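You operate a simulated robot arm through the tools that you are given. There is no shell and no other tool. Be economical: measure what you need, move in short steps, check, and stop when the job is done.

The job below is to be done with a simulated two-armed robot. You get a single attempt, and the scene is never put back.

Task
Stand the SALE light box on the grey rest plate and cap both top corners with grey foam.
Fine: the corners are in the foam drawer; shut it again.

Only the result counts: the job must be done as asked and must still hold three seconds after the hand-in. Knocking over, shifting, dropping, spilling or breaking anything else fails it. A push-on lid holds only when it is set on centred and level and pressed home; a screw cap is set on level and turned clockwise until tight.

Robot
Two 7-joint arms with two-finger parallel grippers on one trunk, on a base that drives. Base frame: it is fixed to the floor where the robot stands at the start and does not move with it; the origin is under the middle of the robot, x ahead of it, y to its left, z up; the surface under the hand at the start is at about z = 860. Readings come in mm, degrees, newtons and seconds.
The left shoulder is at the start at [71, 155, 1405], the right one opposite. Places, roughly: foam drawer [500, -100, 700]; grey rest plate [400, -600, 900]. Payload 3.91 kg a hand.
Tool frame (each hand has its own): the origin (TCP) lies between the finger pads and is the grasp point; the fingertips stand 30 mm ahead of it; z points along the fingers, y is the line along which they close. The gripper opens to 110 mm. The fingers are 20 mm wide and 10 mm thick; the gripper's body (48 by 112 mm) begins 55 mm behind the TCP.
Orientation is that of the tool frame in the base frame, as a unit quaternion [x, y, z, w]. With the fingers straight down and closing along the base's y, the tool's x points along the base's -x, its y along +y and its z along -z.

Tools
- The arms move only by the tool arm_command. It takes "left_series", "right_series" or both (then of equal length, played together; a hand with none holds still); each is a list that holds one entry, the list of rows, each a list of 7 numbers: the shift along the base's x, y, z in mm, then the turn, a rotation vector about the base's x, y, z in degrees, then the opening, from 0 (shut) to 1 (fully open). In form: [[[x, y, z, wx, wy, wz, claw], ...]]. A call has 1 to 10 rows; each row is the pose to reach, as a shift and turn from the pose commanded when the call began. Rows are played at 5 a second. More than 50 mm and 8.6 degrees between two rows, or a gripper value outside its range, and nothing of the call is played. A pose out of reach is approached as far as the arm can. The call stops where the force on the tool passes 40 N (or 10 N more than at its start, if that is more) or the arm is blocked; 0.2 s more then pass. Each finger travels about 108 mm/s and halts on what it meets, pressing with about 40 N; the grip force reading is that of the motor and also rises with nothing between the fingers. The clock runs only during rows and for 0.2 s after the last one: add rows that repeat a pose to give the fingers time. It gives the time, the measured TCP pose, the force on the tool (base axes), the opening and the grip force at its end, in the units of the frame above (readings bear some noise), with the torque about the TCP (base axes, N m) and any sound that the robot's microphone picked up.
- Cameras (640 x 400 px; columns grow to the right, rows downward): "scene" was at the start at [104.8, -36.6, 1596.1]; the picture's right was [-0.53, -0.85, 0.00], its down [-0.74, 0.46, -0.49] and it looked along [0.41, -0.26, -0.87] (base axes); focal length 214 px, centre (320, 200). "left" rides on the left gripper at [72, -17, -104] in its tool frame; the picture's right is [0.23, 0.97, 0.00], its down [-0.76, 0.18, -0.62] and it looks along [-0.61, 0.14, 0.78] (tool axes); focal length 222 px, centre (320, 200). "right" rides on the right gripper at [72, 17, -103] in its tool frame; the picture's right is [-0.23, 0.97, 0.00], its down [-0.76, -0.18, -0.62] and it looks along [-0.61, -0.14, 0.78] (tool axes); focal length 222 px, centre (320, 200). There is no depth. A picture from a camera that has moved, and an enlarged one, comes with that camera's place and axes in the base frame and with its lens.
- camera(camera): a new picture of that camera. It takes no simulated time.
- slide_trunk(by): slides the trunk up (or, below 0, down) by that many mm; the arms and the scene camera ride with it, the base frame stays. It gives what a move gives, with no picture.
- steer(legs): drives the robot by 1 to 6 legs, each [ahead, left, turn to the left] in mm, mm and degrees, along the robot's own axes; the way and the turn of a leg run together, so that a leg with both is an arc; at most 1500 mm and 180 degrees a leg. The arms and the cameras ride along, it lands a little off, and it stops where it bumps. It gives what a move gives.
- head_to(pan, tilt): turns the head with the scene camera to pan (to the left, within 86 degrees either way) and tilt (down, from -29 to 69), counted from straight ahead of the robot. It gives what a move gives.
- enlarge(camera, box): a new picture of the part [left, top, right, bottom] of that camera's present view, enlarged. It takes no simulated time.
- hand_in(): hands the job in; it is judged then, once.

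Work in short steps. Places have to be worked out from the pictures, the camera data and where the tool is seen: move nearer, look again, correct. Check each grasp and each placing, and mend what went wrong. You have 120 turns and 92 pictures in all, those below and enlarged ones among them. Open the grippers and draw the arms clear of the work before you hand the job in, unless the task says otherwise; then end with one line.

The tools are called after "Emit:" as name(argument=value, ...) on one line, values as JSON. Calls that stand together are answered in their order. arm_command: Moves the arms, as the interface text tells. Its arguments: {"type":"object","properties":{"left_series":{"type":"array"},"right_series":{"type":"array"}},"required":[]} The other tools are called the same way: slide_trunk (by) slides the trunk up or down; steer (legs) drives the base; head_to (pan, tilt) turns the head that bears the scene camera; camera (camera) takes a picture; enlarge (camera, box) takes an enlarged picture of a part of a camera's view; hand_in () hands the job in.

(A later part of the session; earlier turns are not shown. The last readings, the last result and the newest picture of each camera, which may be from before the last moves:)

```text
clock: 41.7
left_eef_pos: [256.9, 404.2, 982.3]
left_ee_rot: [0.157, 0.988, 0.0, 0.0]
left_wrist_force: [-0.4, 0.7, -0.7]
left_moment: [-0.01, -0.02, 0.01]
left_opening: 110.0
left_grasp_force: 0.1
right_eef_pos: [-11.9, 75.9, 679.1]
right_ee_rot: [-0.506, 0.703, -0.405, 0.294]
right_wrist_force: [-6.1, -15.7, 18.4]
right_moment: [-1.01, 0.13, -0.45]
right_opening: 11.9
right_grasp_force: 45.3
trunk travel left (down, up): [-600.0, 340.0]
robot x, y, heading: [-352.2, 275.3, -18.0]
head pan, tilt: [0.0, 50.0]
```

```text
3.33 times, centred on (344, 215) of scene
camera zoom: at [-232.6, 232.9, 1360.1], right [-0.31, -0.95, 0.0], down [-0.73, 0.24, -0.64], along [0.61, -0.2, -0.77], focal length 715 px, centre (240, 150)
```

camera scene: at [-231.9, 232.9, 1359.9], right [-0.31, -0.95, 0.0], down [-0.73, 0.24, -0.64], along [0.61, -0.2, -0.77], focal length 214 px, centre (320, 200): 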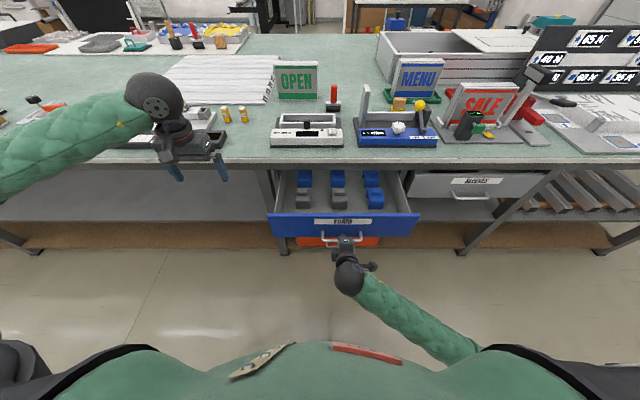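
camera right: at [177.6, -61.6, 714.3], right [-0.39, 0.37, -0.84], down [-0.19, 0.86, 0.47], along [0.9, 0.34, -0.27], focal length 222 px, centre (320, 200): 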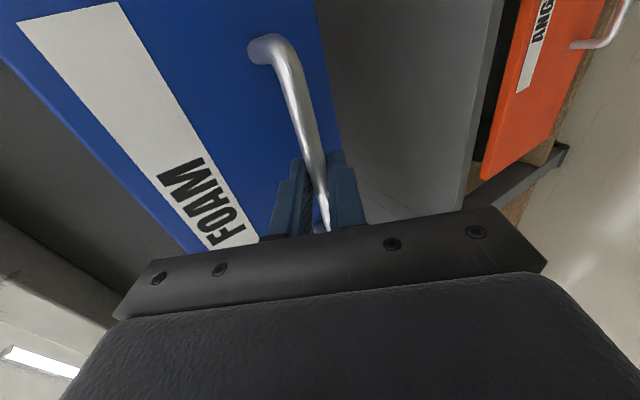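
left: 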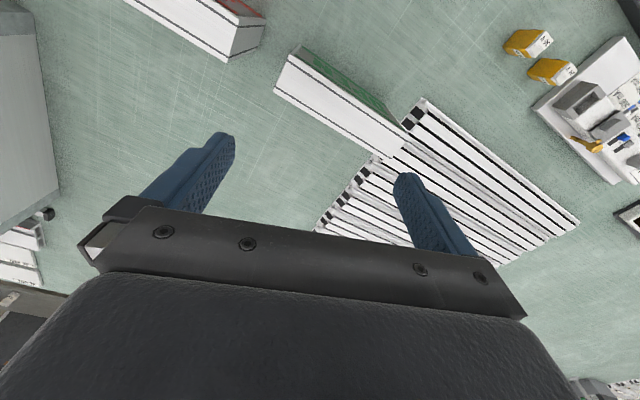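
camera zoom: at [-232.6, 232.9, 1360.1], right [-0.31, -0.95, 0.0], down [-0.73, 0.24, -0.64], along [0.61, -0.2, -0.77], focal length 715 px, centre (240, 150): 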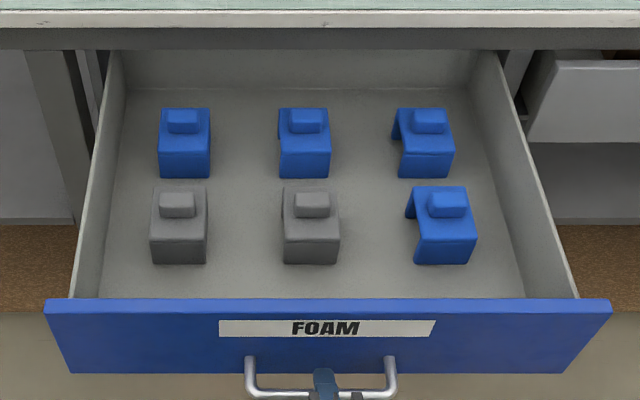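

The drawer is open about 320 mm and all corners are exposed. I release the handle, back out along the tool axis and lift.

Emit:
arm_command(right_series=[[[0, 0, 0, 0, 0, 0, 0.4], [0, 0, 0, 0, 0, 0, 0.4], [-8, 2.6, 5, 0, 0, 0, 0.4], [-25, 8.2, 15, 0, 0, 0, 0.4], [-37, 12, 23, 0, 0, 0, 0.4], [-37, 12, 60, 0, 0, 0, 0.4], [-37, 12, 105, 0, 0, 0, 0.4], [-37, 12, 150, 0, 0, 0, 0.4]]])

Emit:
camera(camera="scene")

```text
clock: 43.5
left_eef_pos: [257.8, 403.5, 980.5]
left_ee_rot: [0.158, 0.987, 0.0, -0.001]
left_wrist_force: [0.7, 0.1, 0.1]
left_moment: [0.0, 0.0, 0.03]
left_opening: 109.9
left_grasp_force: 0.2
right_eef_pos: [-5.2, 125.7, 753.6]
right_ee_rot: [-0.506, 0.703, -0.405, 0.292]
right_wrist_force: [0.4, 0.4, 0.0]
right_moment: [-0.03, -0.03, -0.04]
right_opening: 44.0
right_grasp_force: 0.1
right hand out of reach, approached as far as the arm can: row 6, 7, 8
trunk travel left (down, up): [-600.0, 340.0]
robot x, y, heading: [-349.7, 274.0, -18.0]
head pan, tilt: [0.0, 50.0]
```

```text
59 pictures are left
camera scene: at [-230.5, 233.6, 1359.8], right [-0.31, -0.95, 0.0], down [-0.73, 0.24, -0.64], along [0.61, -0.2, -0.77], focal length 214 px, centre (320, 200)
```

scene: 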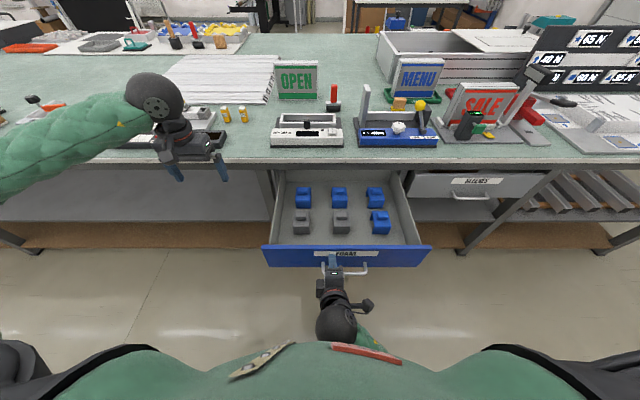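

The hand is clear of the handle. I back the base 120 mm so that both arms have room over the drawer.

Emit:
steer(legs=[[-120, 0, 0]])

Emit:
arm_command(right_series=[[[0, 0, 40, 2.5, 7.6, 0, 1], [0, 0, 80, 5, 15.2, 0, 1], [0, 0, 120, 7.5, 22.8, 0, 1], [0, 0, 140, 10, 30.4, 0, 1], [0, 0, 160, 12.5, 38, 0, 1], [0, 0, 160, 15, 45.6, 0, 1], [0, 0, 160, 17.5, 52, 0, 1], [0, 0, 160, 18.8, 57, 0, 1]]])

```text
clock: 44.8
left_eef_pos: [141.9, 442.2, 981.8]
left_ee_rot: [0.156, 0.988, 0.001, 0.0]
left_wrist_force: [-0.5, 0.4, -0.8]
left_moment: [-0.05, -0.04, 0.01]
left_opening: 110.3
left_grasp_force: 0.0
right_eef_pos: [-122.2, 163.4, 753.4]
right_ee_rot: [-0.506, 0.702, -0.406, 0.294]
right_wrist_force: [-1.9, 0.1, 0.2]
right_moment: [0.01, -0.01, -0.01]
right_opening: 44.0
right_grasp_force: 0.0
trunk travel left (down, up): [-600.0, 340.0]
robot x, y, heading: [-469.1, 311.5, -18.3]
head pan, tilt: [0.0, 50.0]
```

```text
clock: 46.0
left_eef_pos: [141.4, 443.5, 982.3]
left_ee_rot: [0.156, 0.988, 0.001, -0.001]
left_wrist_force: [-0.8, 0.4, 0.4]
left_moment: [-0.09, -0.07, -0.01]
left_opening: 109.9
left_grasp_force: 0.0
right_eef_pos: [-80.2, 123.9, 809.9]
right_ee_rot: [-0.606, 0.752, -0.259, 0.027]
right_wrist_force: [-0.3, 1.0, 0.4]
right_moment: [0.0, 0.02, -0.03]
right_opening: 110.1
right_grasp_force: 0.3
right hand out of reach, approached as far as the arm can: row 1, 2, 3, 4, 5
trunk travel left (down, up): [-600.0, 340.0]
robot x, y, heading: [-461.6, 313.0, -18.2]
head pan, tilt: [0.0, 50.0]
stopped in row 5 (right hand): the arm was blocked; the commanded pose is now the measured one
```

The right arm stopped (too folded). I look at it before freeing it.

Emit:
camera(camera="scene")

```text
58 pictures are left
camera scene: at [-346.1, 271.1, 1360.0], right [-0.31, -0.95, 0.0], down [-0.73, 0.24, -0.64], along [0.61, -0.2, -0.77], focal length 214 px, centre (320, 200)
```

scene: 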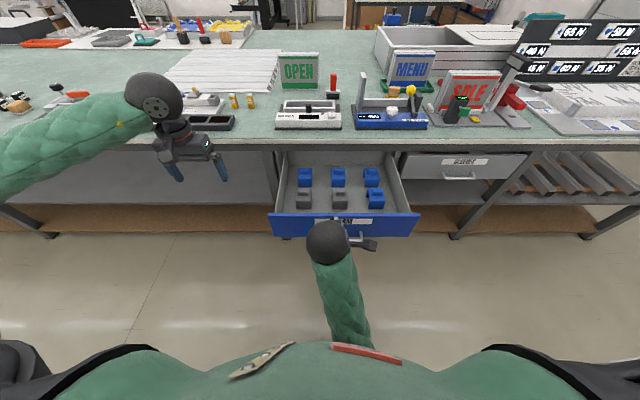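

I raise and extend the right hand forward over the drawer with unchanged orientation.

Emit:
arm_command(right_series=[[[10, -8, 25, 0, 0, 0, 1], [20, -16, 50, 0, 0, 0, 1], [40, -28, 80, 0, 0, 0, 1], [70, -42, 110, 0, 0, 0, 1], [100, -56, 130, 0, 0, 0, 1], [130, -70, 140, 0, 0, 0, 1]]])

```text
clock: 46.6
left_eef_pos: [144.7, 442.3, 980.3]
left_ee_rot: [0.157, 0.988, 0.001, -0.001]
left_wrist_force: [0.4, -0.6, -0.6]
left_moment: [-0.01, 0.02, -0.01]
left_opening: 109.9
left_grasp_force: 0.1
right_eef_pos: [-77.9, 67.7, 821.4]
right_ee_rot: [-0.625, 0.721, -0.296, -0.051]
right_wrist_force: [0.5, -0.4, -0.8]
right_moment: [-0.02, 0.02, 0.0]
right_opening: 110.1
right_grasp_force: 0.0
right hand out of reach, approached as far as the arm can: row 1, 2
trunk travel left (down, up): [-600.0, 340.0]
robot x, y, heading: [-468.3, 312.3, -18.0]
head pan, tilt: [0.0, 50.0]
stopped in row 3 (right hand): the arm was blocked; the commanded pose is now the measured one
```

I unwind the wrist toward the neutral straight-down pose while moving the hand right and up, away from the folded posture.

Emit:
arm_command(right_series=[[[-4, -12, 4, 2.9, -1, -7.4, 1], [-8, -24, 8, 5.8, -2, -14.8, 1], [-12, -36, 14, 8.7, -3, -22.2, 1], [-16, -48, 20, 11.6, -4, -29.6, 1], [-20, -60, 28, 14.5, -5, -37, 1], [-24, -72, 36, 17.4, -6, -44.4, 1], [-28, -84, 44, 20.3, -7, -51.8, 1], [-32, -96, 52, 23.2, -8, -59.2, 1], [-32, -96, 60, 26.1, -9, -66.6, 1], [-32, -96, 60, 29, -10, -74, 1]]])

```text
clock: 47.4
left_eef_pos: [141.8, 443.4, 981.0]
left_ee_rot: [0.156, 0.988, 0.001, -0.001]
left_wrist_force: [0.3, 1.4, -0.1]
left_moment: [0.02, 0.02, 0.01]
left_opening: 110.1
left_grasp_force: 0.1
right_eef_pos: [-106.0, -6.1, 812.6]
right_ee_rot: [-0.508, 0.799, -0.301, -0.109]
right_wrist_force: [-0.5, -0.2, -0.4]
right_moment: [0.01, -0.01, -0.03]
right_opening: 110.0
right_grasp_force: 0.1
right hand out of reach, approached as far as the arm can: row 2, 3
trunk travel left (down, up): [-600.0, 340.0]
robot x, y, heading: [-466.1, 314.2, -18.2]
head pan, tilt: [0.0, 50.0]
stopped in row 3 (right hand): the arm was blocked; the commanded pose is now the measured one
```

It progresses. I continue the unwinding with further outward motion.

Emit:
arm_command(right_series=[[[-8, -24, -10, 2.9, -1, -7.4, 1], [-14, -48, -20, 5.8, -2, -14.8, 1], [-20, -72, -20, 8.7, -3, -22.2, 1], [-26, -96, -20, 11.6, -4, -29.6, 1], [-30, -115, -20, 14.5, -5, -37, 1], [-34, -130, -10, 17.4, -6, -44.4, 1], [-34, -140, 0, 20.3, -7, -51.8, 1], [-34, -150, 20, 23.2, -8, -59.2, 1]]])

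Emit:
camera(camera="scene")

```text
clock: 48.3
left_eef_pos: [141.5, 443.7, 981.8]
left_ee_rot: [0.157, 0.988, 0.001, -0.001]
left_wrist_force: [0.4, -0.3, -0.6]
left_moment: [-0.03, 0.04, -0.02]
left_opening: 109.7
left_grasp_force: 0.0
right_eef_pos: [-151.4, -139.0, 795.6]
right_ee_rot: [-0.327, 0.888, -0.279, -0.161]
right_wrist_force: [1.3, 0.8, 0.2]
right_moment: [0.01, 0.0, -0.02]
right_opening: 109.9
right_grasp_force: 0.1
trunk travel left (down, up): [-600.0, 340.0]
robot x, y, heading: [-465.4, 315.4, -18.0]
head pan, tilt: [0.0, 50.0]
stopped in row 4 (right hand): the arm was blocked; the commanded pose is now the measured one
```

```text
57 pictures are left
camera scene: at [-346.5, 271.7, 1359.8], right [-0.31, -0.95, 0.0], down [-0.73, 0.24, -0.64], along [0.61, -0.2, -0.77], focal length 214 px, centre (320, 200)
```

scene: 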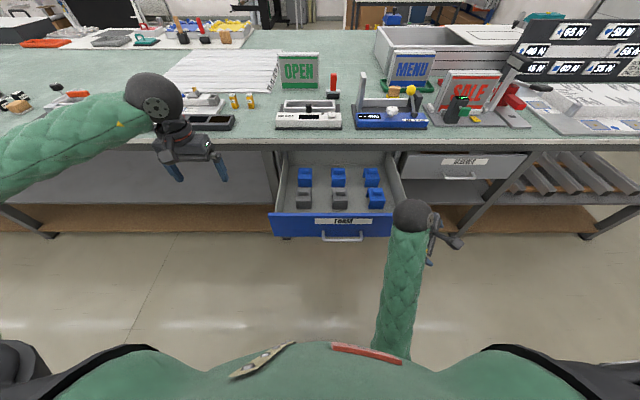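

The hand is free on the right now. I continue to neutral orientation while extending forward and up.

Emit:
arm_command(right_series=[[[4, -8, 20, 3.4, -2.7, -6.2, 1], [12, -16, 45, 6.8, -5.5, -12.5, 1], [30, -25, 70, 10.2, -8.2, -18.7, 1], [50, -32, 95, 13.6, -11, -25, 1], [75, -40, 120, 17, -13.7, -31.2, 1], [100, -48, 140, 20.4, -16.5, -37.5, 1], [125, -56, 150, 23.8, -19.2, -43.7, 1], [150, -64, 155, 27.2, -22, -50, 1], [175, -72, 160, 30.5, -24.7, -56.2, 1]]])

```text
clock: 48.9
left_eef_pos: [141.8, 443.2, 979.9]
left_ee_rot: [0.156, 0.988, 0.0, -0.001]
left_wrist_force: [0.3, 0.1, -0.1]
left_moment: [0.02, 0.02, 0.01]
left_opening: 110.0
left_grasp_force: 0.0
right_eef_pos: [-171.7, -215.9, 854.7]
right_ee_rot: [-0.228, 0.903, -0.306, -0.196]
right_wrist_force: [-0.2, -0.9, 0.2]
right_moment: [-0.01, 0.0, 0.03]
right_opening: 110.0
right_grasp_force: 0.1
trunk travel left (down, up): [-600.0, 340.0]
robot x, y, heading: [-466.9, 313.9, -18.3]
head pan, tilt: [0.0, 50.0]
stopped in row 2 (right hand): the arm was blocked; the commanded pose is now the measured one
```

Still freeing: now translation only, forward and right.

Emit:
arm_command(right_series=[[[20, -20, 0, 0, 0, 0, 1], [50, -35, 5, 0, 0, 0, 1], [85, -50, 10, 0, 0, 0, 1], [120, -65, 20, 0, 0, 0, 1], [155, -80, 30, 0, 0, 0, 1]]])

```text
clock: 50.1
left_eef_pos: [142.9, 442.5, 980.5]
left_ee_rot: [0.157, 0.988, -0.001, -0.001]
left_wrist_force: [0.5, 0.3, 0.1]
left_moment: [-0.02, 0.03, -0.01]
left_opening: 110.2
left_grasp_force: 0.1
right_eef_pos: [-14.9, -298.0, 882.6]
right_ee_rot: [-0.227, 0.904, -0.305, -0.196]
right_wrist_force: [-0.2, 0.1, -0.2]
right_moment: [-0.03, -0.01, 0.01]
right_opening: 110.1
right_grasp_force: 0.0
trunk travel left (down, up): [-600.0, 340.0]
robot x, y, heading: [-466.0, 316.0, -18.1]
head pan, tilt: [0.0, 50.0]
```

Free motion again. I rotate to straight down.

Emit:
arm_command(right_series=[[[0, 0, 5, 4.1, -3.6, -5.5, 1], [0, 0, 10, 8.2, -7.3, -11, 1], [0, 0, 15, 12.3, -10.9, -16.5, 1], [0, 0, 20, 16.4, -14.5, -22, 1], [0, 0, 25, 20.5, -18.2, -27.6, 1], [0, 0, 30, 24.6, -21.8, -33.1, 1], [0, 0, 35, 28.7, -25.5, -38.6, 1], [0, 0, 40, 32.8, -29.1, -44.1, 1]]])

Emit:
camera(camera="scene")

```text
clock: 51.9
left_eef_pos: [142.5, 444.0, 980.5]
left_ee_rot: [0.156, 0.988, -0.001, 0.0]
left_wrist_force: [0.8, 0.0, 0.1]
left_moment: [-0.01, -0.01, 0.0]
left_opening: 110.0
left_grasp_force: 0.1
right_eef_pos: [-14.5, -356.7, 913.7]
right_ee_rot: [0.156, 0.988, 0.002, 0.003]
right_wrist_force: [0.1, 0.5, 0.1]
right_moment: [0.0, -0.03, -0.02]
right_opening: 109.9
right_grasp_force: 0.1
right hand out of reach, approached as far as the arm can: row 5, 6, 7, 8
trunk travel left (down, up): [-600.0, 340.0]
robot x, y, heading: [-467.0, 317.3, -18.0]
head pan, tilt: [0.0, 50.0]
```

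```text
56 pictures are left
camera scene: at [-346.4, 272.3, 1359.7], right [-0.31, -0.95, 0.0], down [-0.73, 0.24, -0.64], along [0.61, -0.2, -0.77], focal length 214 px, centre (320, 200)
```

scene: 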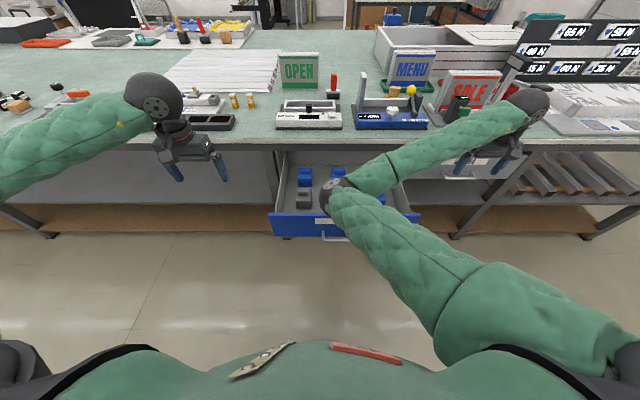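

The right elbow has swung inward over the drawer. I stretch the right hand out to the right to straighten that arm and clear the drawer.

Emit:
arm_command(right_series=[[[-13, -40, 10, 0, 0, 0, 1], [-26, -80, 20, 0, 0, 0, 1], [-39, -120, 30, 0, 0, 0, 1], [-52, -160, 40, 0, 0, 0, 1], [-65, -200, 50, 0, 0, 0, 1], [-78, -240, 60, 0, 0, 0, 1], [-91, -280, 70, 0, 0, 0, 1]]])

Emit:
camera(camera="scene")

```text
clock: 53.5
left_eef_pos: [140.9, 443.9, 981.5]
left_ee_rot: [0.156, 0.988, 0.001, 0.001]
left_wrist_force: [1.0, 0.9, 0.4]
left_moment: [-0.01, -0.04, 0.01]
left_opening: 110.1
left_grasp_force: 0.1
right_eef_pos: [-106.9, -639.5, 982.6]
right_ee_rot: [0.157, 0.988, 0.002, 0.002]
right_wrist_force: [1.4, 0.4, 0.7]
right_moment: [0.04, 0.0, -0.01]
right_opening: 110.2
right_grasp_force: 0.0
trunk travel left (down, up): [-600.0, 340.0]
robot x, y, heading: [-471.2, 313.5, -17.7]
head pan, tilt: [0.0, 50.0]
```

```text
55 pictures are left
camera scene: at [-347.1, 270.7, 1359.8], right [-0.31, -0.95, 0.0], down [-0.73, 0.24, -0.64], along [0.61, -0.2, -0.77], focal length 214 px, centre (320, 200)
```

scene: 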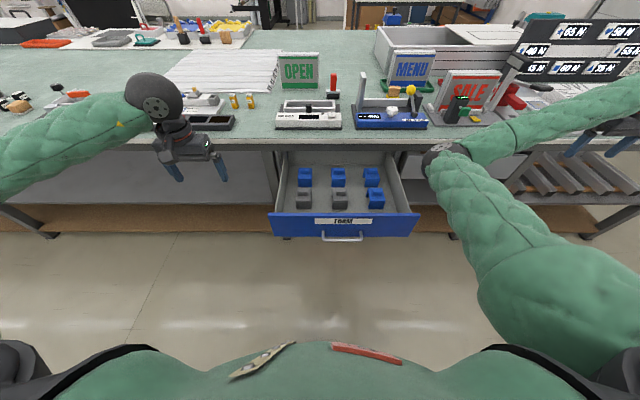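

The drawer is clear. I bring the left hand over the drawer between the two grey corners, at z≈850, to look with its camera.

Emit:
arm_command(left_series=[[[6, -44, -16, 0, 0, 0, 1], [12, -89, -32, 0, 0, 0, 1], [17, -133, -48, 0, 0, 0, 1], [23, -178, -65, 0, 0, 0, 1], [29, -222, -81, 0, 0, 0, 1], [34, -266, -97, 0, 0, 0, 1], [40, -311, -113, 0, 0, 0, 1], [46, -355, -130, 0, 0, 0, 1]]])

Emit:
camera(camera="left")

```text
clock: 55.3
left_eef_pos: [188.6, 87.7, 849.7]
left_ee_rot: [0.155, 0.988, 0.001, -0.001]
left_wrist_force: [0.3, 0.2, 0.0]
left_moment: [0.02, -0.02, 0.02]
left_opening: 110.1
left_grasp_force: 0.0
right_eef_pos: [-105.4, -638.6, 982.3]
right_ee_rot: [0.156, 0.988, 0.001, 0.002]
right_wrist_force: [0.4, 0.4, 0.1]
right_moment: [0.02, -0.01, 0.0]
right_opening: 110.0
right_grasp_force: 0.1
trunk travel left (down, up): [-600.0, 340.0]
robot x, y, heading: [-465.3, 314.7, -18.1]
head pan, tilt: [0.0, 50.0]
```

```text
54 pictures are left
camera left: at [114.4, 93.5, 953.1], right [0.08, 1.0, 0.0], down [0.78, -0.07, 0.62], along [0.62, -0.05, -0.78], focal length 222 px, centre (320, 200)
```

left: 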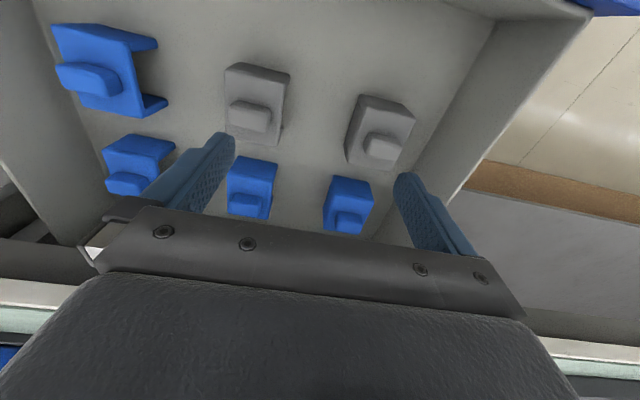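

Emit:
enlarge(camera="left", box=[40, 10, 264, 150])

Emit:
enlarge(camera="left", box=[208, 50, 432, 190])

```text
2.86 times, centred on (152, 80) of left
camera zoom: at [114.4, 93.5, 953.1], right [0.08, 1.0, 0.0], down [0.78, -0.07, 0.62], along [0.62, -0.05, -0.78], focal length 635 px, centre (800, 543)
```

zoom: 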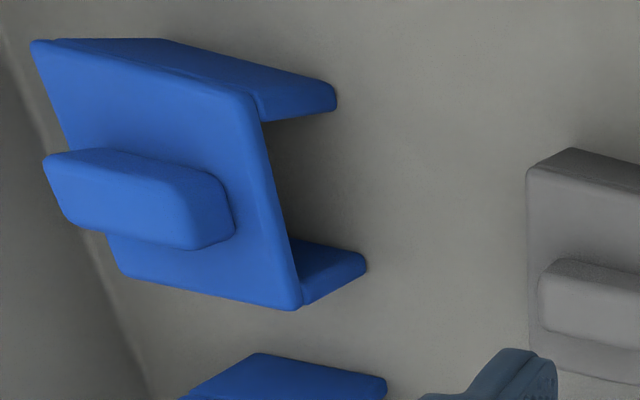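

```text
2.86 times, centred on (320, 120) of left
camera zoom: at [114.4, 93.5, 953.1], right [0.08, 1.0, 0.0], down [0.78, -0.07, 0.62], along [0.62, -0.05, -0.78], focal length 635 px, centre (320, 429)
```

zoom: 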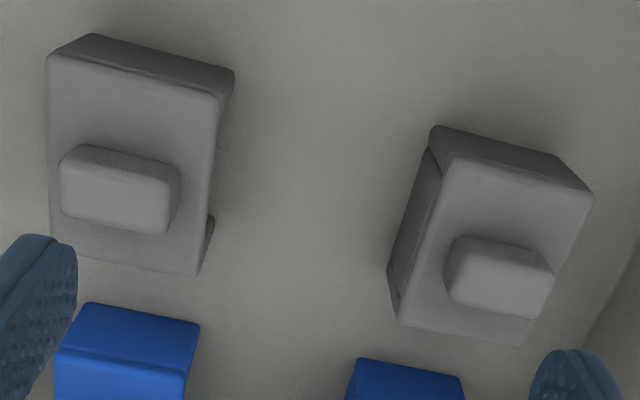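

All corners have their end wall on the −s (right) side and are open on the left; so the middle grey piece suits the sign's right corner as it is, the left one needs a 180° turn. I turn the left hand −90° to close along the bench depth and move it above the middle grey piece (n≈181, s≈67).

Emit:
arm_command(left_series=[[[0.4, -8, 0, 0, 0, -8.3, 1], [0.8, -16, 0, 0, 0, -16.6, 1], [1.3, -24, 0, 0, 0, -24.9, 1], [1.7, -32, 0, 0, 0, -33.2, 1], [2.1, -40, 0, 0, 0, -41.5, 1], [2.6, -48, 0, 0, 0, -49.8, 1], [3, -57, 0, 0, 0, -58.1, 1], [3.4, -65, 0, 0, 0, -66.4, 1], [3.9, -73, 0, 0, 0, -74.7, 1], [4.3, -81, 0, 0, 0, -83, 1]]])

Emit:
arm_command(left_series=[[[0, 0, 0, 0, 0, -7.5, 1], [0, 0, -20, 0, 0, -7.5, 1]]])

Emit:
camera(camera="left")

Emit:
enlarge(camera="scene", box=[264, 140, 424, 240])

```text
clock: 57.5
left_eef_pos: [193.4, 19.4, 850.8]
left_ee_rot: [0.707, 0.708, -0.001, 0.0]
left_wrist_force: [0.0, 0.7, 0.7]
left_moment: [-0.03, 0.0, -0.01]
left_opening: 110.0
left_grasp_force: 0.0
left hand out of reach, approached as far as the arm can: row 10
right_eef_pos: [-105.0, -637.8, 983.7]
right_ee_rot: [0.157, 0.988, 0.001, 0.002]
right_wrist_force: [0.6, -0.1, 0.9]
right_moment: [-0.01, 0.04, 0.03]
right_opening: 110.1
right_grasp_force: 0.0
trunk travel left (down, up): [-600.0, 340.0]
robot x, y, heading: [-464.5, 312.4, -18.1]
head pan, tilt: [0.0, 50.0]
```

```text
clock: 58.1
left_eef_pos: [192.2, 18.2, 850.6]
left_ee_rot: [0.705, 0.709, 0.0, 0.001]
left_wrist_force: [-0.4, -0.4, 0.1]
left_moment: [0.02, 0.02, 0.02]
left_opening: 110.1
left_grasp_force: 0.1
left hand out of reach, approached as far as the arm can: row 1, 2
right_eef_pos: [-105.6, -639.0, 983.6]
right_ee_rot: [0.157, 0.988, 0.001, 0.003]
right_wrist_force: [-0.6, 0.6, -0.6]
right_moment: [0.0, 0.0, -0.01]
right_opening: 110.2
right_grasp_force: 0.0
trunk travel left (down, up): [-600.0, 340.0]
robot x, y, heading: [-466.0, 313.5, -17.9]
head pan, tilt: [0.0, 50.0]
```

```text
51 pictures are left
camera left: at [174.8, 90.4, 954.4], right [0.97, 0.23, 0.0], down [0.18, -0.76, 0.62], along [0.14, -0.61, -0.78], focal length 222 px, centre (320, 200)
```

left: 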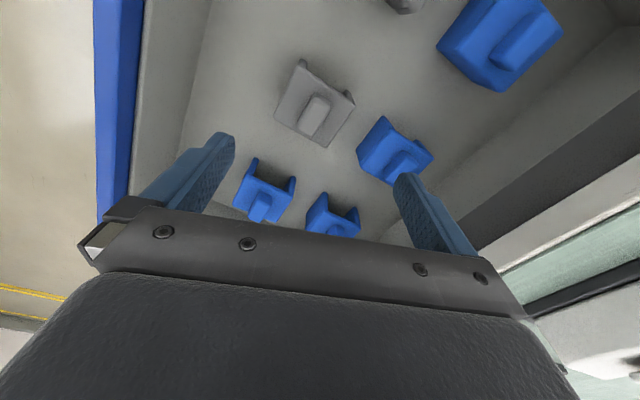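

```text
4.00 times, centred on (344, 190) of scene
camera zoom: at [-346.1, 271.0, 1359.7], right [-0.31, -0.95, 0.0], down [-0.73, 0.24, -0.64], along [0.61, -0.2, -0.77], focal length 858 px, centre (224, 240)
```

zoom: 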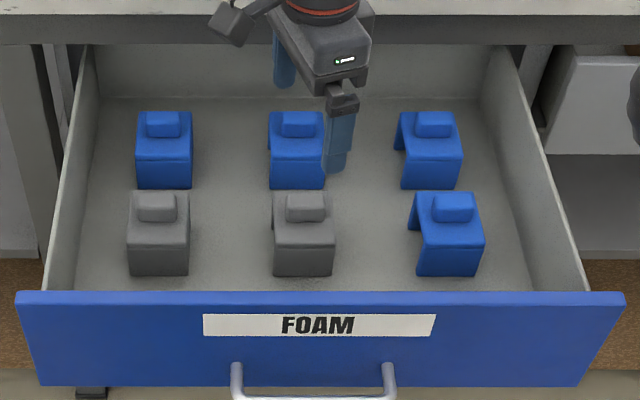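

The wrist stops at about −72° relative to the robot on this side. I test the other direction: turn to +90° (closing along the bench depth again, camera on the right).

Emit:
arm_command(left_series=[[[0, 0, 0, 0, 0, 8.1, 1], [0, 0, 0, 0, 0, 16.2, 1], [0, 0, 0, 0, 0, 24.3, 1], [0, 0, 0, 0, 0, 32.4, 1], [0, 0, 0, 0, 0, 40.5, 1], [0, 0, 0, 0, 0, 48.6, 1], [0, 0, 0, 0, 0, 56.7, 1], [0, 0, 0, 0, 0, 64.8, 1], [0, 0, 0, 0, 0, 72.9, 1], [0, 0, 0, 0, 0, 81, 1]]])

Emit:
arm_command(left_series=[[[0, 0, 0, 0, 0, 8.1, 1], [0, 0, 0, 0, 0, 16.2, 1], [0, 0, 0, 0, 0, 24.3, 1], [0, 0, 0, 0, 0, 32.4, 1], [0, 0, 0, 0, 0, 40.5, 1], [0, 0, 0, 0, 0, 48.6, 1], [0, 0, 0, 0, 0, 56.7, 1], [0, 0, 0, 0, 0, 64.8, 1], [0, 0, 0, 0, 0, 72.9, 1], [0, 0, 0, 0, 0, 81, 1]]])

```text
clock: 60.3
left_eef_pos: [192.5, 17.9, 850.1]
left_ee_rot: [0.076, 0.997, 0.001, 0.0]
left_wrist_force: [-0.2, 0.8, -1.0]
left_moment: [-0.02, -0.02, 0.02]
left_opening: 109.8
left_grasp_force: 0.1
right_eef_pos: [-107.0, -639.1, 983.2]
right_ee_rot: [0.157, 0.988, 0.001, 0.002]
right_wrist_force: [0.4, -0.2, -0.3]
right_moment: [-0.01, 0.0, 0.04]
right_opening: 109.8
right_grasp_force: 0.0
trunk travel left (down, up): [-600.0, 340.0]
robot x, y, heading: [-465.2, 316.2, -17.9]
head pan, tilt: [0.0, 50.0]
```

```text
clock: 62.5
left_eef_pos: [191.8, 17.7, 850.3]
left_ee_rot: [-0.59, 0.808, 0.001, -0.001]
left_wrist_force: [1.1, -0.3, 0.6]
left_moment: [0.01, -0.03, 0.0]
left_opening: 110.2
left_grasp_force: 0.0
right_eef_pos: [-107.5, -638.6, 983.3]
right_ee_rot: [0.157, 0.988, 0.0, 0.001]
right_wrist_force: [1.0, 0.0, -0.5]
right_moment: [0.02, -0.03, 0.0]
right_opening: 110.1
right_grasp_force: 0.0
trunk travel left (down, up): [-600.0, 340.0]
robot x, y, heading: [-467.4, 311.6, -17.8]
head pan, tilt: [0.0, 50.0]
```

The +90° side works. I look at the middle grey piece from here.

Emit:
camera(camera="left")

```text
49 pictures are left
camera left: at [185.9, -56.5, 954.8], right [-1.0, 0.08, 0.0], down [0.06, 0.78, 0.62], along [0.05, 0.62, -0.78], focal length 222 px, centre (320, 200)
```

left: 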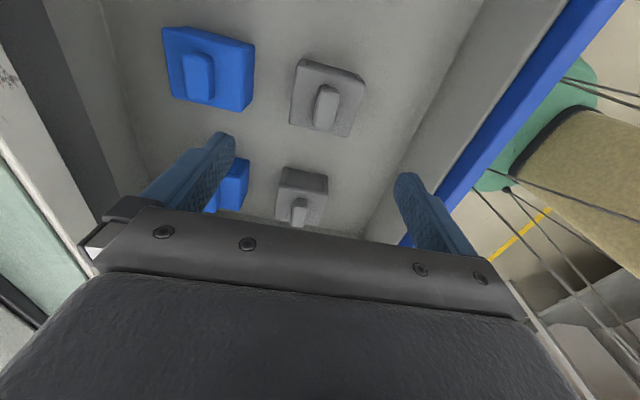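

Knob at about n≈176, s≈67. I correct by −10 mm in s and descend to z≈775.

Emit:
arm_command(left_series=[[[-3.1, -9.5, -25, 0, 0, -0.6, 1], [-3.1, -9.5, -50, 0, 0, -0.6, 1], [-3.1, -9.5, -75, 0, 0, -0.6, 1]]])

Emit:
camera(camera="left")

Emit:
enlarge(camera="scene", box=[264, 140, 424, 240])

```text
clock: 63.3
left_eef_pos: [189.2, 7.9, 775.3]
left_ee_rot: [-0.585, 0.811, 0.0, 0.0]
left_wrist_force: [-0.5, -0.1, 0.1]
left_moment: [0.01, 0.0, -0.02]
left_opening: 110.1
left_grasp_force: 0.0
right_eef_pos: [-106.5, -638.4, 982.6]
right_ee_rot: [0.157, 0.988, 0.002, 0.002]
right_wrist_force: [-0.8, -1.5, 0.2]
right_moment: [0.0, -0.01, -0.03]
right_opening: 110.1
right_grasp_force: 0.1
trunk travel left (down, up): [-600.0, 340.0]
robot x, y, heading: [-463.2, 307.7, -17.8]
head pan, tilt: [0.0, 50.0]
```

```text
48 pictures are left
camera left: at [181.6, -66.1, 879.1], right [-1.0, 0.09, 0.0], down [0.07, 0.78, 0.62], along [0.06, 0.62, -0.78], focal length 222 px, centre (320, 200)
```

left: 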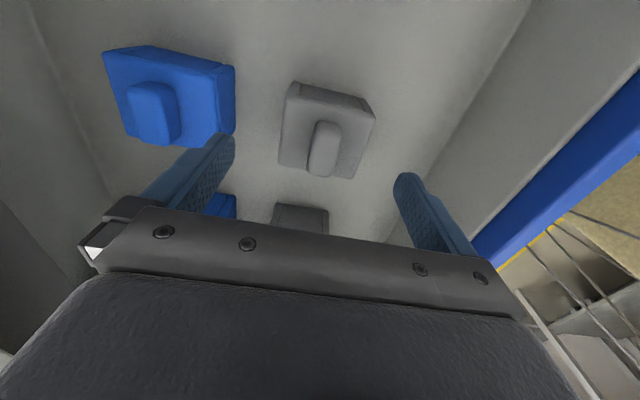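

```text
4.00 times, centred on (344, 190) of scene
camera zoom: at [-345.9, 270.9, 1359.7], right [-0.31, -0.95, 0.0], down [-0.73, 0.24, -0.64], along [0.61, -0.2, -0.77], focal length 858 px, centre (224, 240)
```

zoom: 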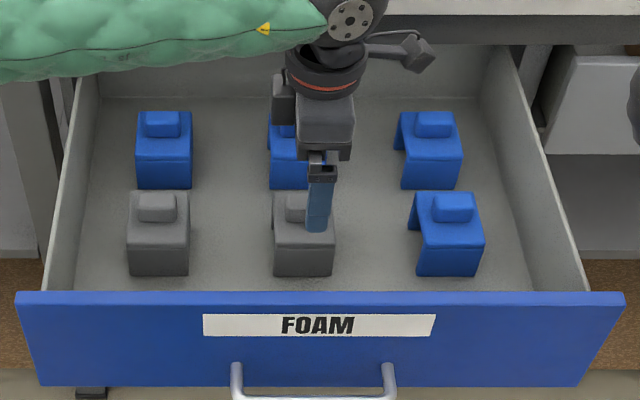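

The knob top is at about z≈720, n≈174, s≈66, nicely between the fingers. I descend to TCP z≈738, tips about 12 mm below the knob top, and close.

Emit:
arm_command(left_series=[[[-3.1, 0, -20, 0, 0, 0, 0.8], [-3.1, 0, -38, 0, 0, 0, 0.7], [-3.1, 0, -38, 0, 0, 0, 0.45], [-3.1, 0, -38, 0, 0, 0, 0.1], [-3.1, 0, -38, 0, 0, 0, 0.1], [-3.1, 0, -38, 0, 0, 0, 0.1]]])

Emit:
enlarge(camera="scene", box=[296, 160, 392, 220])

Emit:
camera(camera="left")

```text
clock: 64.7
left_eef_pos: [185.2, 7.9, 736.1]
left_ee_rot: [-0.585, 0.811, 0.0, 0.0]
left_wrist_force: [0.0, 0.3, 0.4]
left_moment: [0.0, 0.0, 0.0]
left_opening: 20.4
left_grasp_force: 40.1
right_eef_pos: [-106.1, -638.8, 982.8]
right_ee_rot: [0.157, 0.988, 0.001, 0.002]
right_wrist_force: [0.4, 0.1, -0.7]
right_moment: [-0.02, 0.02, 0.0]
right_opening: 110.1
right_grasp_force: 0.2
trunk travel left (down, up): [-600.0, 340.0]
robot x, y, heading: [-470.5, 313.2, -17.9]
head pan, tilt: [0.0, 50.0]
```

```text
6.67 times, centred on (344, 190) of scene
camera zoom: at [-346.3, 271.2, 1359.7], right [-0.31, -0.95, 0.0], down [-0.73, 0.24, -0.64], along [0.61, -0.2, -0.77], focal length 1430 px, centre (160, 267)
```

zoom: 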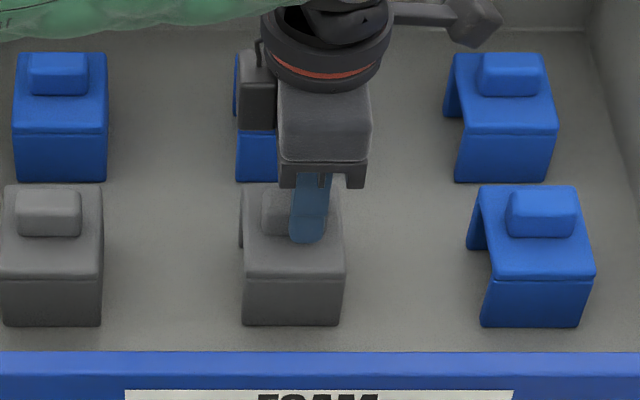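

```text
45 pictures are left
camera left: at [178.2, -66.0, 841.0], right [-1.0, 0.09, 0.0], down [0.07, 0.78, 0.62], along [0.06, 0.62, -0.78], focal length 222 px, centre (320, 200)
```

left: 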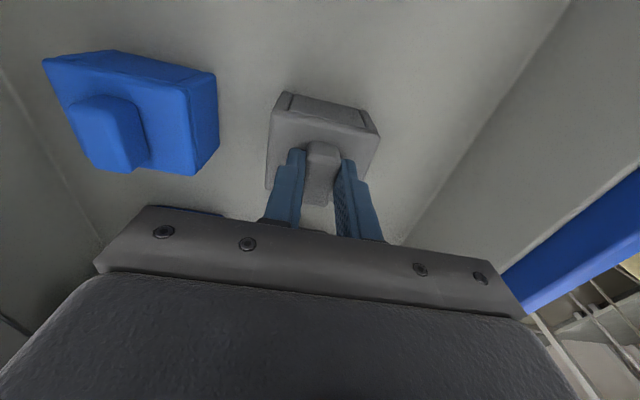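

The knob is gripped (20.4 mm). I lift straight up and inspect the piece in the hand.

Emit:
arm_command(left_series=[[[0, 0, 10, 0, 0, 0, 0.1], [0, 0, 40, 0, 0, 0, 0.1], [0, 0, 80, 0, 0, 0, 0.1], [0, 0, 120, 0, 0, 0, 0.1], [0, 0, 160, 0, 0, 0, 0.1], [0, 0, 200, 0, 0, 0, 0.1], [0, 0, 240, 0, 0, 0, 0.1]]])

Emit:
enlarge(camera="scene", box=[272, 80, 432, 180])

Emit:
enlarge(camera="left", box=[208, 60, 432, 200])

```text
clock: 66.3
left_eef_pos: [185.2, 7.3, 978.0]
left_ee_rot: [-0.584, 0.812, 0.001, 0.0]
left_wrist_force: [-0.1, 0.1, 0.0]
left_moment: [-0.02, 0.01, -0.01]
left_opening: 20.2
left_grasp_force: 40.2
right_eef_pos: [-107.8, -638.3, 983.7]
right_ee_rot: [0.157, 0.988, 0.0, 0.002]
right_wrist_force: [-0.1, -0.2, -0.3]
right_moment: [0.02, -0.01, 0.01]
right_opening: 110.0
right_grasp_force: 0.1
trunk travel left (down, up): [-600.0, 340.0]
robot x, y, heading: [-462.6, 313.9, -18.0]
head pan, tilt: [0.0, 50.0]
```

```text
4.00 times, centred on (352, 130) of scene
camera zoom: at [-347.1, 271.3, 1359.8], right [-0.31, -0.95, 0.0], down [-0.73, 0.24, -0.64], along [0.61, -0.2, -0.77], focal length 858 px, centre (192, 480)
```

zoom: 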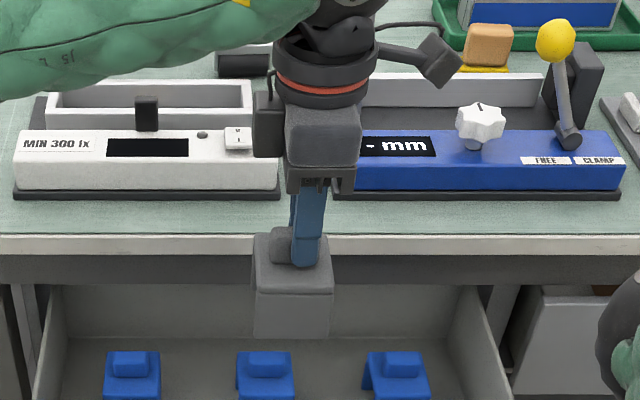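

```text
2.86 times, centred on (320, 130) of left
camera zoom: at [177.5, -66.5, 1082.0], right [-1.0, 0.09, 0.0], down [0.07, 0.78, 0.62], along [0.06, 0.62, -0.78], focal length 635 px, centre (320, 400)
```

zoom: 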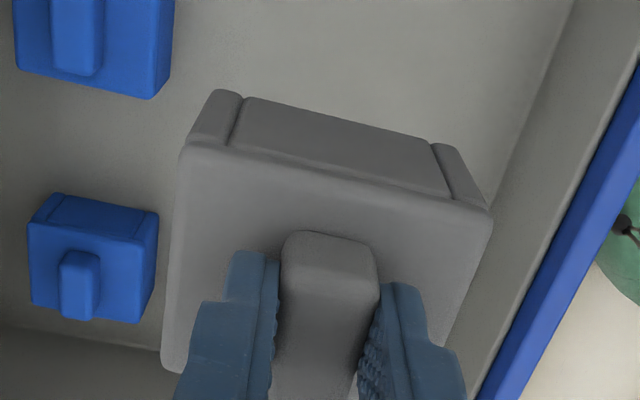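

The piece is held level and centred on the tool (body ≈75 deep, 61 wide, top ≈44 mm and bottom ≈92 mm below TCP). I raise the trunk, then bring the right hand closer in.

Emit:
slide_trunk(by=250)

Emit:
arm_command(right_series=[[[-30, 30, 0, 0, 0, 0, 1], [-60, 60, 0, 0, 0, 0, 1], [-90, 90, 0, 0, 0, 0, 1], [-110, 125, 0, 0, 0, 0, 1], [-120, 160, 0, 0, 0, 0, 1]]])

Emit:
camera(camera="scene")

```text
clock: 68.9
left_eef_pos: [185.9, 7.0, 1227.5]
left_ee_rot: [-0.585, 0.811, 0.001, 0.0]
left_wrist_force: [0.2, 0.9, -0.2]
left_moment: [-0.02, 0.05, 0.01]
left_opening: 20.3
left_grasp_force: 40.1
right_eef_pos: [-107.5, -639.0, 1232.8]
right_ee_rot: [0.157, 0.988, 0.0, 0.002]
right_wrist_force: [0.3, -0.1, -0.9]
right_moment: [0.0, -0.01, -0.03]
right_opening: 110.0
right_grasp_force: 0.1
trunk travel left (down, up): [-850.0, 90.0]
robot x, y, heading: [-463.8, 310.7, -18.0]
head pan, tilt: [0.0, 50.0]
```

```text
clock: 70.1
left_eef_pos: [185.9, 7.9, 1228.3]
left_ee_rot: [-0.585, 0.811, 0.0, -0.001]
left_wrist_force: [0.1, 0.8, -0.3]
left_moment: [0.01, -0.01, -0.02]
left_opening: 20.5
left_grasp_force: 39.9
right_eef_pos: [-227.4, -476.8, 1234.7]
right_ee_rot: [0.156, 0.988, 0.0, 0.002]
right_wrist_force: [-0.6, -0.5, -0.9]
right_moment: [-0.01, 0.0, -0.02]
right_opening: 110.1
right_grasp_force: 0.1
trunk travel left (down, up): [-850.0, 90.0]
robot x, y, heading: [-463.4, 310.6, -17.8]
head pan, tilt: [0.0, 50.0]
```

```text
42 pictures are left
camera scene: at [-345.8, 272.7, 1609.8], right [-0.31, -0.95, 0.0], down [-0.73, 0.24, -0.64], along [0.61, -0.2, -0.77], focal length 214 px, centre (320, 200)
```

scene: 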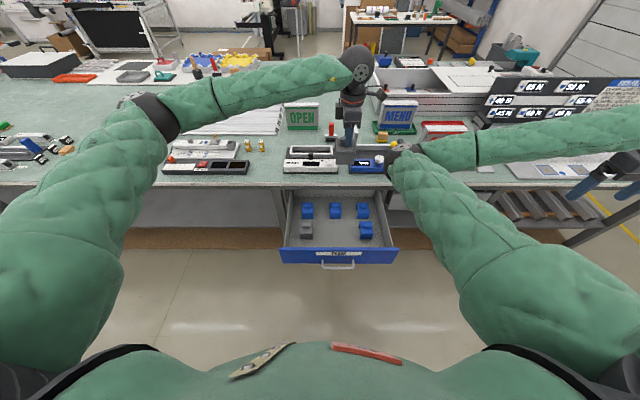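

The right elbow hangs in front of the robot. I swing the right hand out to the robot's right side to take its elbow out of the way.

Emit:
arm_command(right_series=[[[-25, -35, 0, 0, 0, 0, 1], [-55, -65, 0, 0, 0, 0, 1], [-95, -85, 0, 0, 0, 0, 1], [-140, -90, 0, 0, 0, 0, 1], [-185, -90, 0, 0, 0, 0, 1], [-230, -85, 0, 0, 0, 0, 1], [-275, -75, 0, 0, 0, 0, 1], [-310, -60, 0, 0, 0, 0, 1]]])

Emit:
camera(camera="scene")

```text
clock: 71.9
left_eef_pos: [184.8, 7.4, 1228.5]
left_ee_rot: [-0.584, 0.812, 0.0, -0.001]
left_wrist_force: [0.2, 0.5, -1.1]
left_moment: [0.01, -0.03, 0.01]
left_opening: 20.4
left_grasp_force: 40.3
right_eef_pos: [-536.9, -539.8, 1232.4]
right_ee_rot: [0.156, 0.988, 0.001, 0.002]
right_wrist_force: [-0.2, -0.6, 0.3]
right_moment: [0.0, -0.02, 0.0]
right_opening: 110.0
right_grasp_force: 0.1
trunk travel left (down, up): [-850.0, 90.0]
robot x, y, heading: [-464.3, 312.9, -17.9]
head pan, tilt: [0.0, 50.0]
```

```text
41 pictures are left
camera scene: at [-347.3, 271.4, 1609.9], right [-0.31, -0.95, 0.0], down [-0.73, 0.24, -0.64], along [0.61, -0.2, -0.77], focal length 214 px, centre (320, 200)
```

scene: 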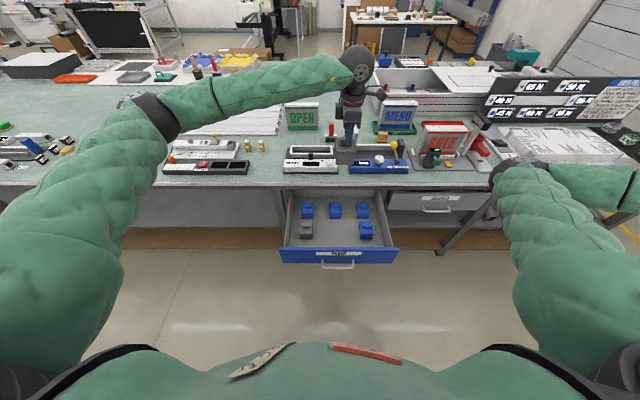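

The right arm is out of the way. I drive right 650 and ahead 340 to stand before the grey plate.

Emit:
steer(legs=[[0, -650, 0], [340, 0, 0]])

Emit:
head_to(pan=-5, tilt=50)

Emit:
camera(camera="scene")

Emit:
camera(camera="left")

```text
clock: 77.3
left_eef_pos: [308.4, -710.3, 1227.7]
left_ee_rot: [-0.585, 0.811, 0.001, -0.001]
left_wrist_force: [-0.2, 0.0, 0.3]
left_moment: [0.01, 0.02, -0.01]
left_opening: 20.6
left_grasp_force: 40.2
right_eef_pos: [-411.4, -1257.7, 1233.8]
right_ee_rot: [0.156, 0.988, 0.0, 0.002]
right_wrist_force: [0.0, 0.8, 0.7]
right_moment: [0.01, 0.0, 0.01]
right_opening: 110.1
right_grasp_force: 0.1
trunk travel left (down, up): [-850.0, 90.0]
robot x, y, heading: [-341.9, -403.9, -18.0]
head pan, tilt: [0.0, 50.0]
```

```text
clock: 78.0
left_eef_pos: [310.5, -709.6, 1227.7]
left_ee_rot: [-0.585, 0.811, 0.001, -0.001]
left_wrist_force: [0.8, -0.5, -1.2]
left_moment: [-0.01, 0.02, 0.01]
left_opening: 20.5
left_grasp_force: 40.0
right_eef_pos: [-411.1, -1258.5, 1234.4]
right_ee_rot: [0.156, 0.988, 0.0, 0.001]
right_wrist_force: [0.2, 0.2, 0.3]
right_moment: [0.01, 0.03, 0.03]
right_opening: 110.0
right_grasp_force: 0.1
trunk travel left (down, up): [-850.0, 90.0]
robot x, y, heading: [-343.0, -406.7, -18.1]
head pan, tilt: [-5.0, 50.0]
```

```text
40 pictures are left
camera scene: at [-224.0, -453.9, 1609.6], right [-0.39, -0.92, 0.0], down [-0.71, 0.3, -0.64], along [0.59, -0.25, -0.77], focal length 214 px, centre (320, 200)
```

scene: 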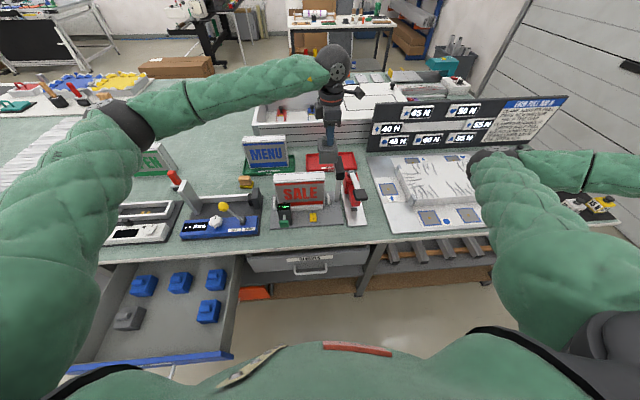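

```text
39 pictures are left
camera left: at [303.2, -784.7, 1331.1], right [-1.0, 0.09, 0.0], down [0.07, 0.78, 0.62], along [0.06, 0.62, -0.78], focal length 222 px, centre (320, 200)
```

left: 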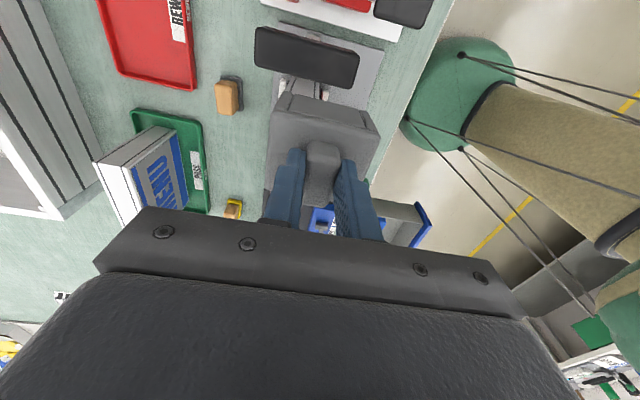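

Everything is in place. I move above the sign's right corner (n≈540, s≈−552) and descend until the cap is about 20 mm above the sign top.

Emit:
arm_command(left_series=[[[15, 8, 0, 0, 0, 0, 0.1], [29.5, 16.5, 0, 0, 0, 0, 0.1], [29.5, 16.5, -40, 0, 0, 0, 0.1], [29.5, 16.5, -75, 0, 0, 0, 0.1], [29.5, 16.5, -94, 0, 0, 0, 0.1]]])

Emit:
enlarge(camera="scene", box=[264, 150, 376, 220])

Emit:
enlarge(camera="left", box=[208, 60, 432, 200])

```text
clock: 79.2
left_eef_pos: [338.3, -693.6, 1134.2]
left_ee_rot: [-0.585, 0.811, 0.001, 0.0]
left_wrist_force: [-0.1, 0.5, 0.0]
left_moment: [0.03, 0.02, 0.0]
left_opening: 20.6
left_grasp_force: 40.1
right_eef_pos: [-412.5, -1258.5, 1234.3]
right_ee_rot: [0.156, 0.988, 0.0, 0.003]
right_wrist_force: [1.0, 0.5, -0.1]
right_moment: [0.0, 0.0, 0.0]
right_opening: 110.1
right_grasp_force: 0.0
trunk travel left (down, up): [-850.0, 90.0]
robot x, y, heading: [-343.1, -407.4, -18.0]
head pan, tilt: [-5.0, 50.0]
```

```text
5.71 times, centred on (320, 185) of scene
camera zoom: at [-224.8, -453.5, 1609.8], right [-0.39, -0.92, 0.0], down [-0.71, 0.3, -0.64], along [0.59, -0.25, -0.77], focal length 1226 px, centre (320, 286)
```

zoom: 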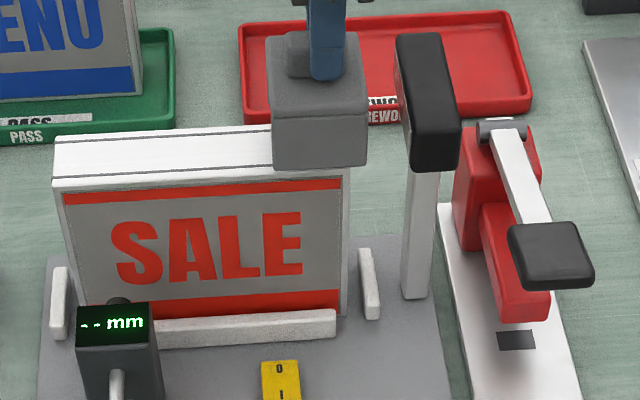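

```text
2.86 times, centred on (320, 130) of left
camera zoom: at [331.7, -767.1, 1237.9], right [-1.0, 0.09, 0.0], down [0.07, 0.78, 0.62], along [0.06, 0.62, -0.78], focal length 635 px, centre (320, 400)
```

zoom: 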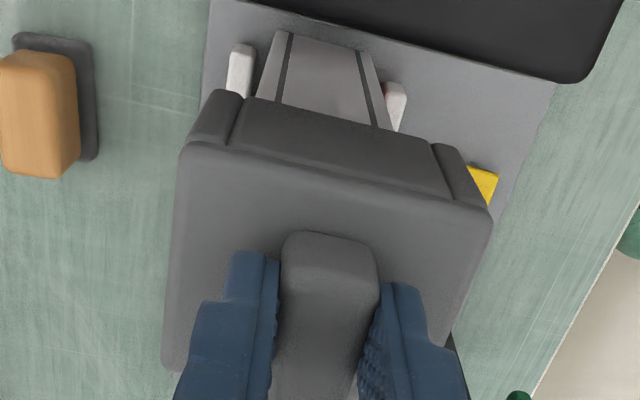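

From the wrist view the cap slot centre is ~2 mm short in n and the end wall should go ~3 mm further right. I apply this and descend to just above the sign top.

Emit:
arm_command(left_series=[[[1, -3.5, 0, 0, 0, 0, 0.1], [1, -3.5, -8, 0, 0, 0, 0.1], [1, -3.5, -14, 0, 0, 0, 0.1]]])

Emit:
enlarge(camera="left", box=[240, 60, 400, 160])

Emit:
enlarge(camera="scene", box=[296, 155, 360, 195])

```text
clock: 80.0
left_eef_pos: [339.4, -697.1, 1119.1]
left_ee_rot: [-0.585, 0.811, 0.001, 0.0]
left_wrist_force: [-0.2, 0.4, -0.7]
left_moment: [-0.01, 0.0, -0.02]
left_opening: 20.2
left_grasp_force: 39.8
right_eef_pos: [-411.0, -1258.2, 1234.3]
right_ee_rot: [0.157, 0.988, 0.0, 0.002]
right_wrist_force: [-0.3, 0.2, 0.0]
right_moment: [0.02, 0.02, 0.02]
right_opening: 110.1
right_grasp_force: 0.0
trunk travel left (down, up): [-850.0, 90.0]
robot x, y, heading: [-343.9, -403.6, -17.7]
head pan, tilt: [-5.0, 50.0]
```

```text
4.00 times, centred on (320, 110) of left
camera zoom: at [332.9, -771.1, 1223.6], right [-1.0, 0.09, 0.0], down [0.07, 0.78, 0.62], along [0.06, 0.62, -0.78], focal length 888 px, centre (320, 560)
```

zoom: 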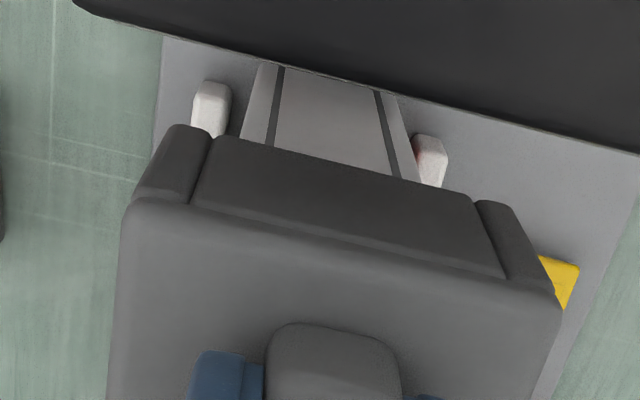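

```text
10.00 times, centred on (328, 175) of scene
camera zoom: at [-224.9, -453.5, 1609.8], right [-0.39, -0.92, 0.0], down [-0.71, 0.3, -0.64], along [0.59, -0.25, -0.77], focal length 2145 px, centre (240, 450)
```

zoom: 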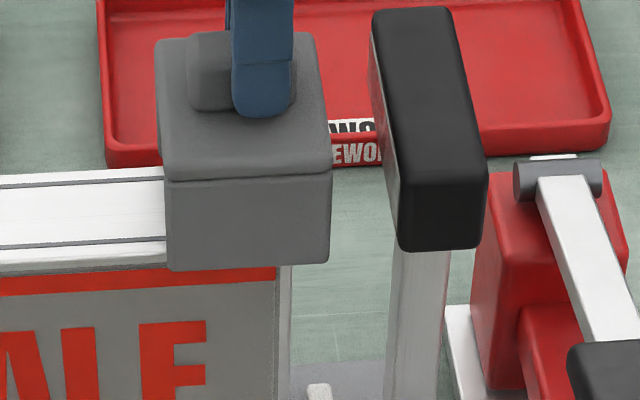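

The cap is centred over the sign's thickness within 1 mm and its end wall is just outside the sign's end. I lower slowly and watch the force.

Emit:
arm_command(left_series=[[[0, 0, -5, 0, 0, 0, 0.1], [0, 0, -10, 0, 0, 0, 0.1], [0, 0, -15, 0, 0, 0, 0.1], [0, 0, -20, 0, 0, 0, 0.1]]])

```text
clock: 81.0
left_eef_pos: [339.1, -698.8, 1100.1]
left_ee_rot: [-0.585, 0.811, 0.001, 0.0]
left_wrist_force: [0.7, 0.4, -0.3]
left_moment: [0.02, 0.05, 0.0]
left_opening: 20.3
left_grasp_force: 39.3
right_eef_pos: [-411.2, -1258.2, 1234.2]
right_ee_rot: [0.157, 0.988, 0.001, 0.002]
right_wrist_force: [0.0, -0.5, 0.0]
right_moment: [0.01, -0.01, -0.01]
right_opening: 110.0
right_grasp_force: 0.1
trunk travel left (down, up): [-850.0, 90.0]
robot x, y, heading: [-343.6, -401.3, -18.2]
head pan, tilt: [-5.0, 50.0]
```

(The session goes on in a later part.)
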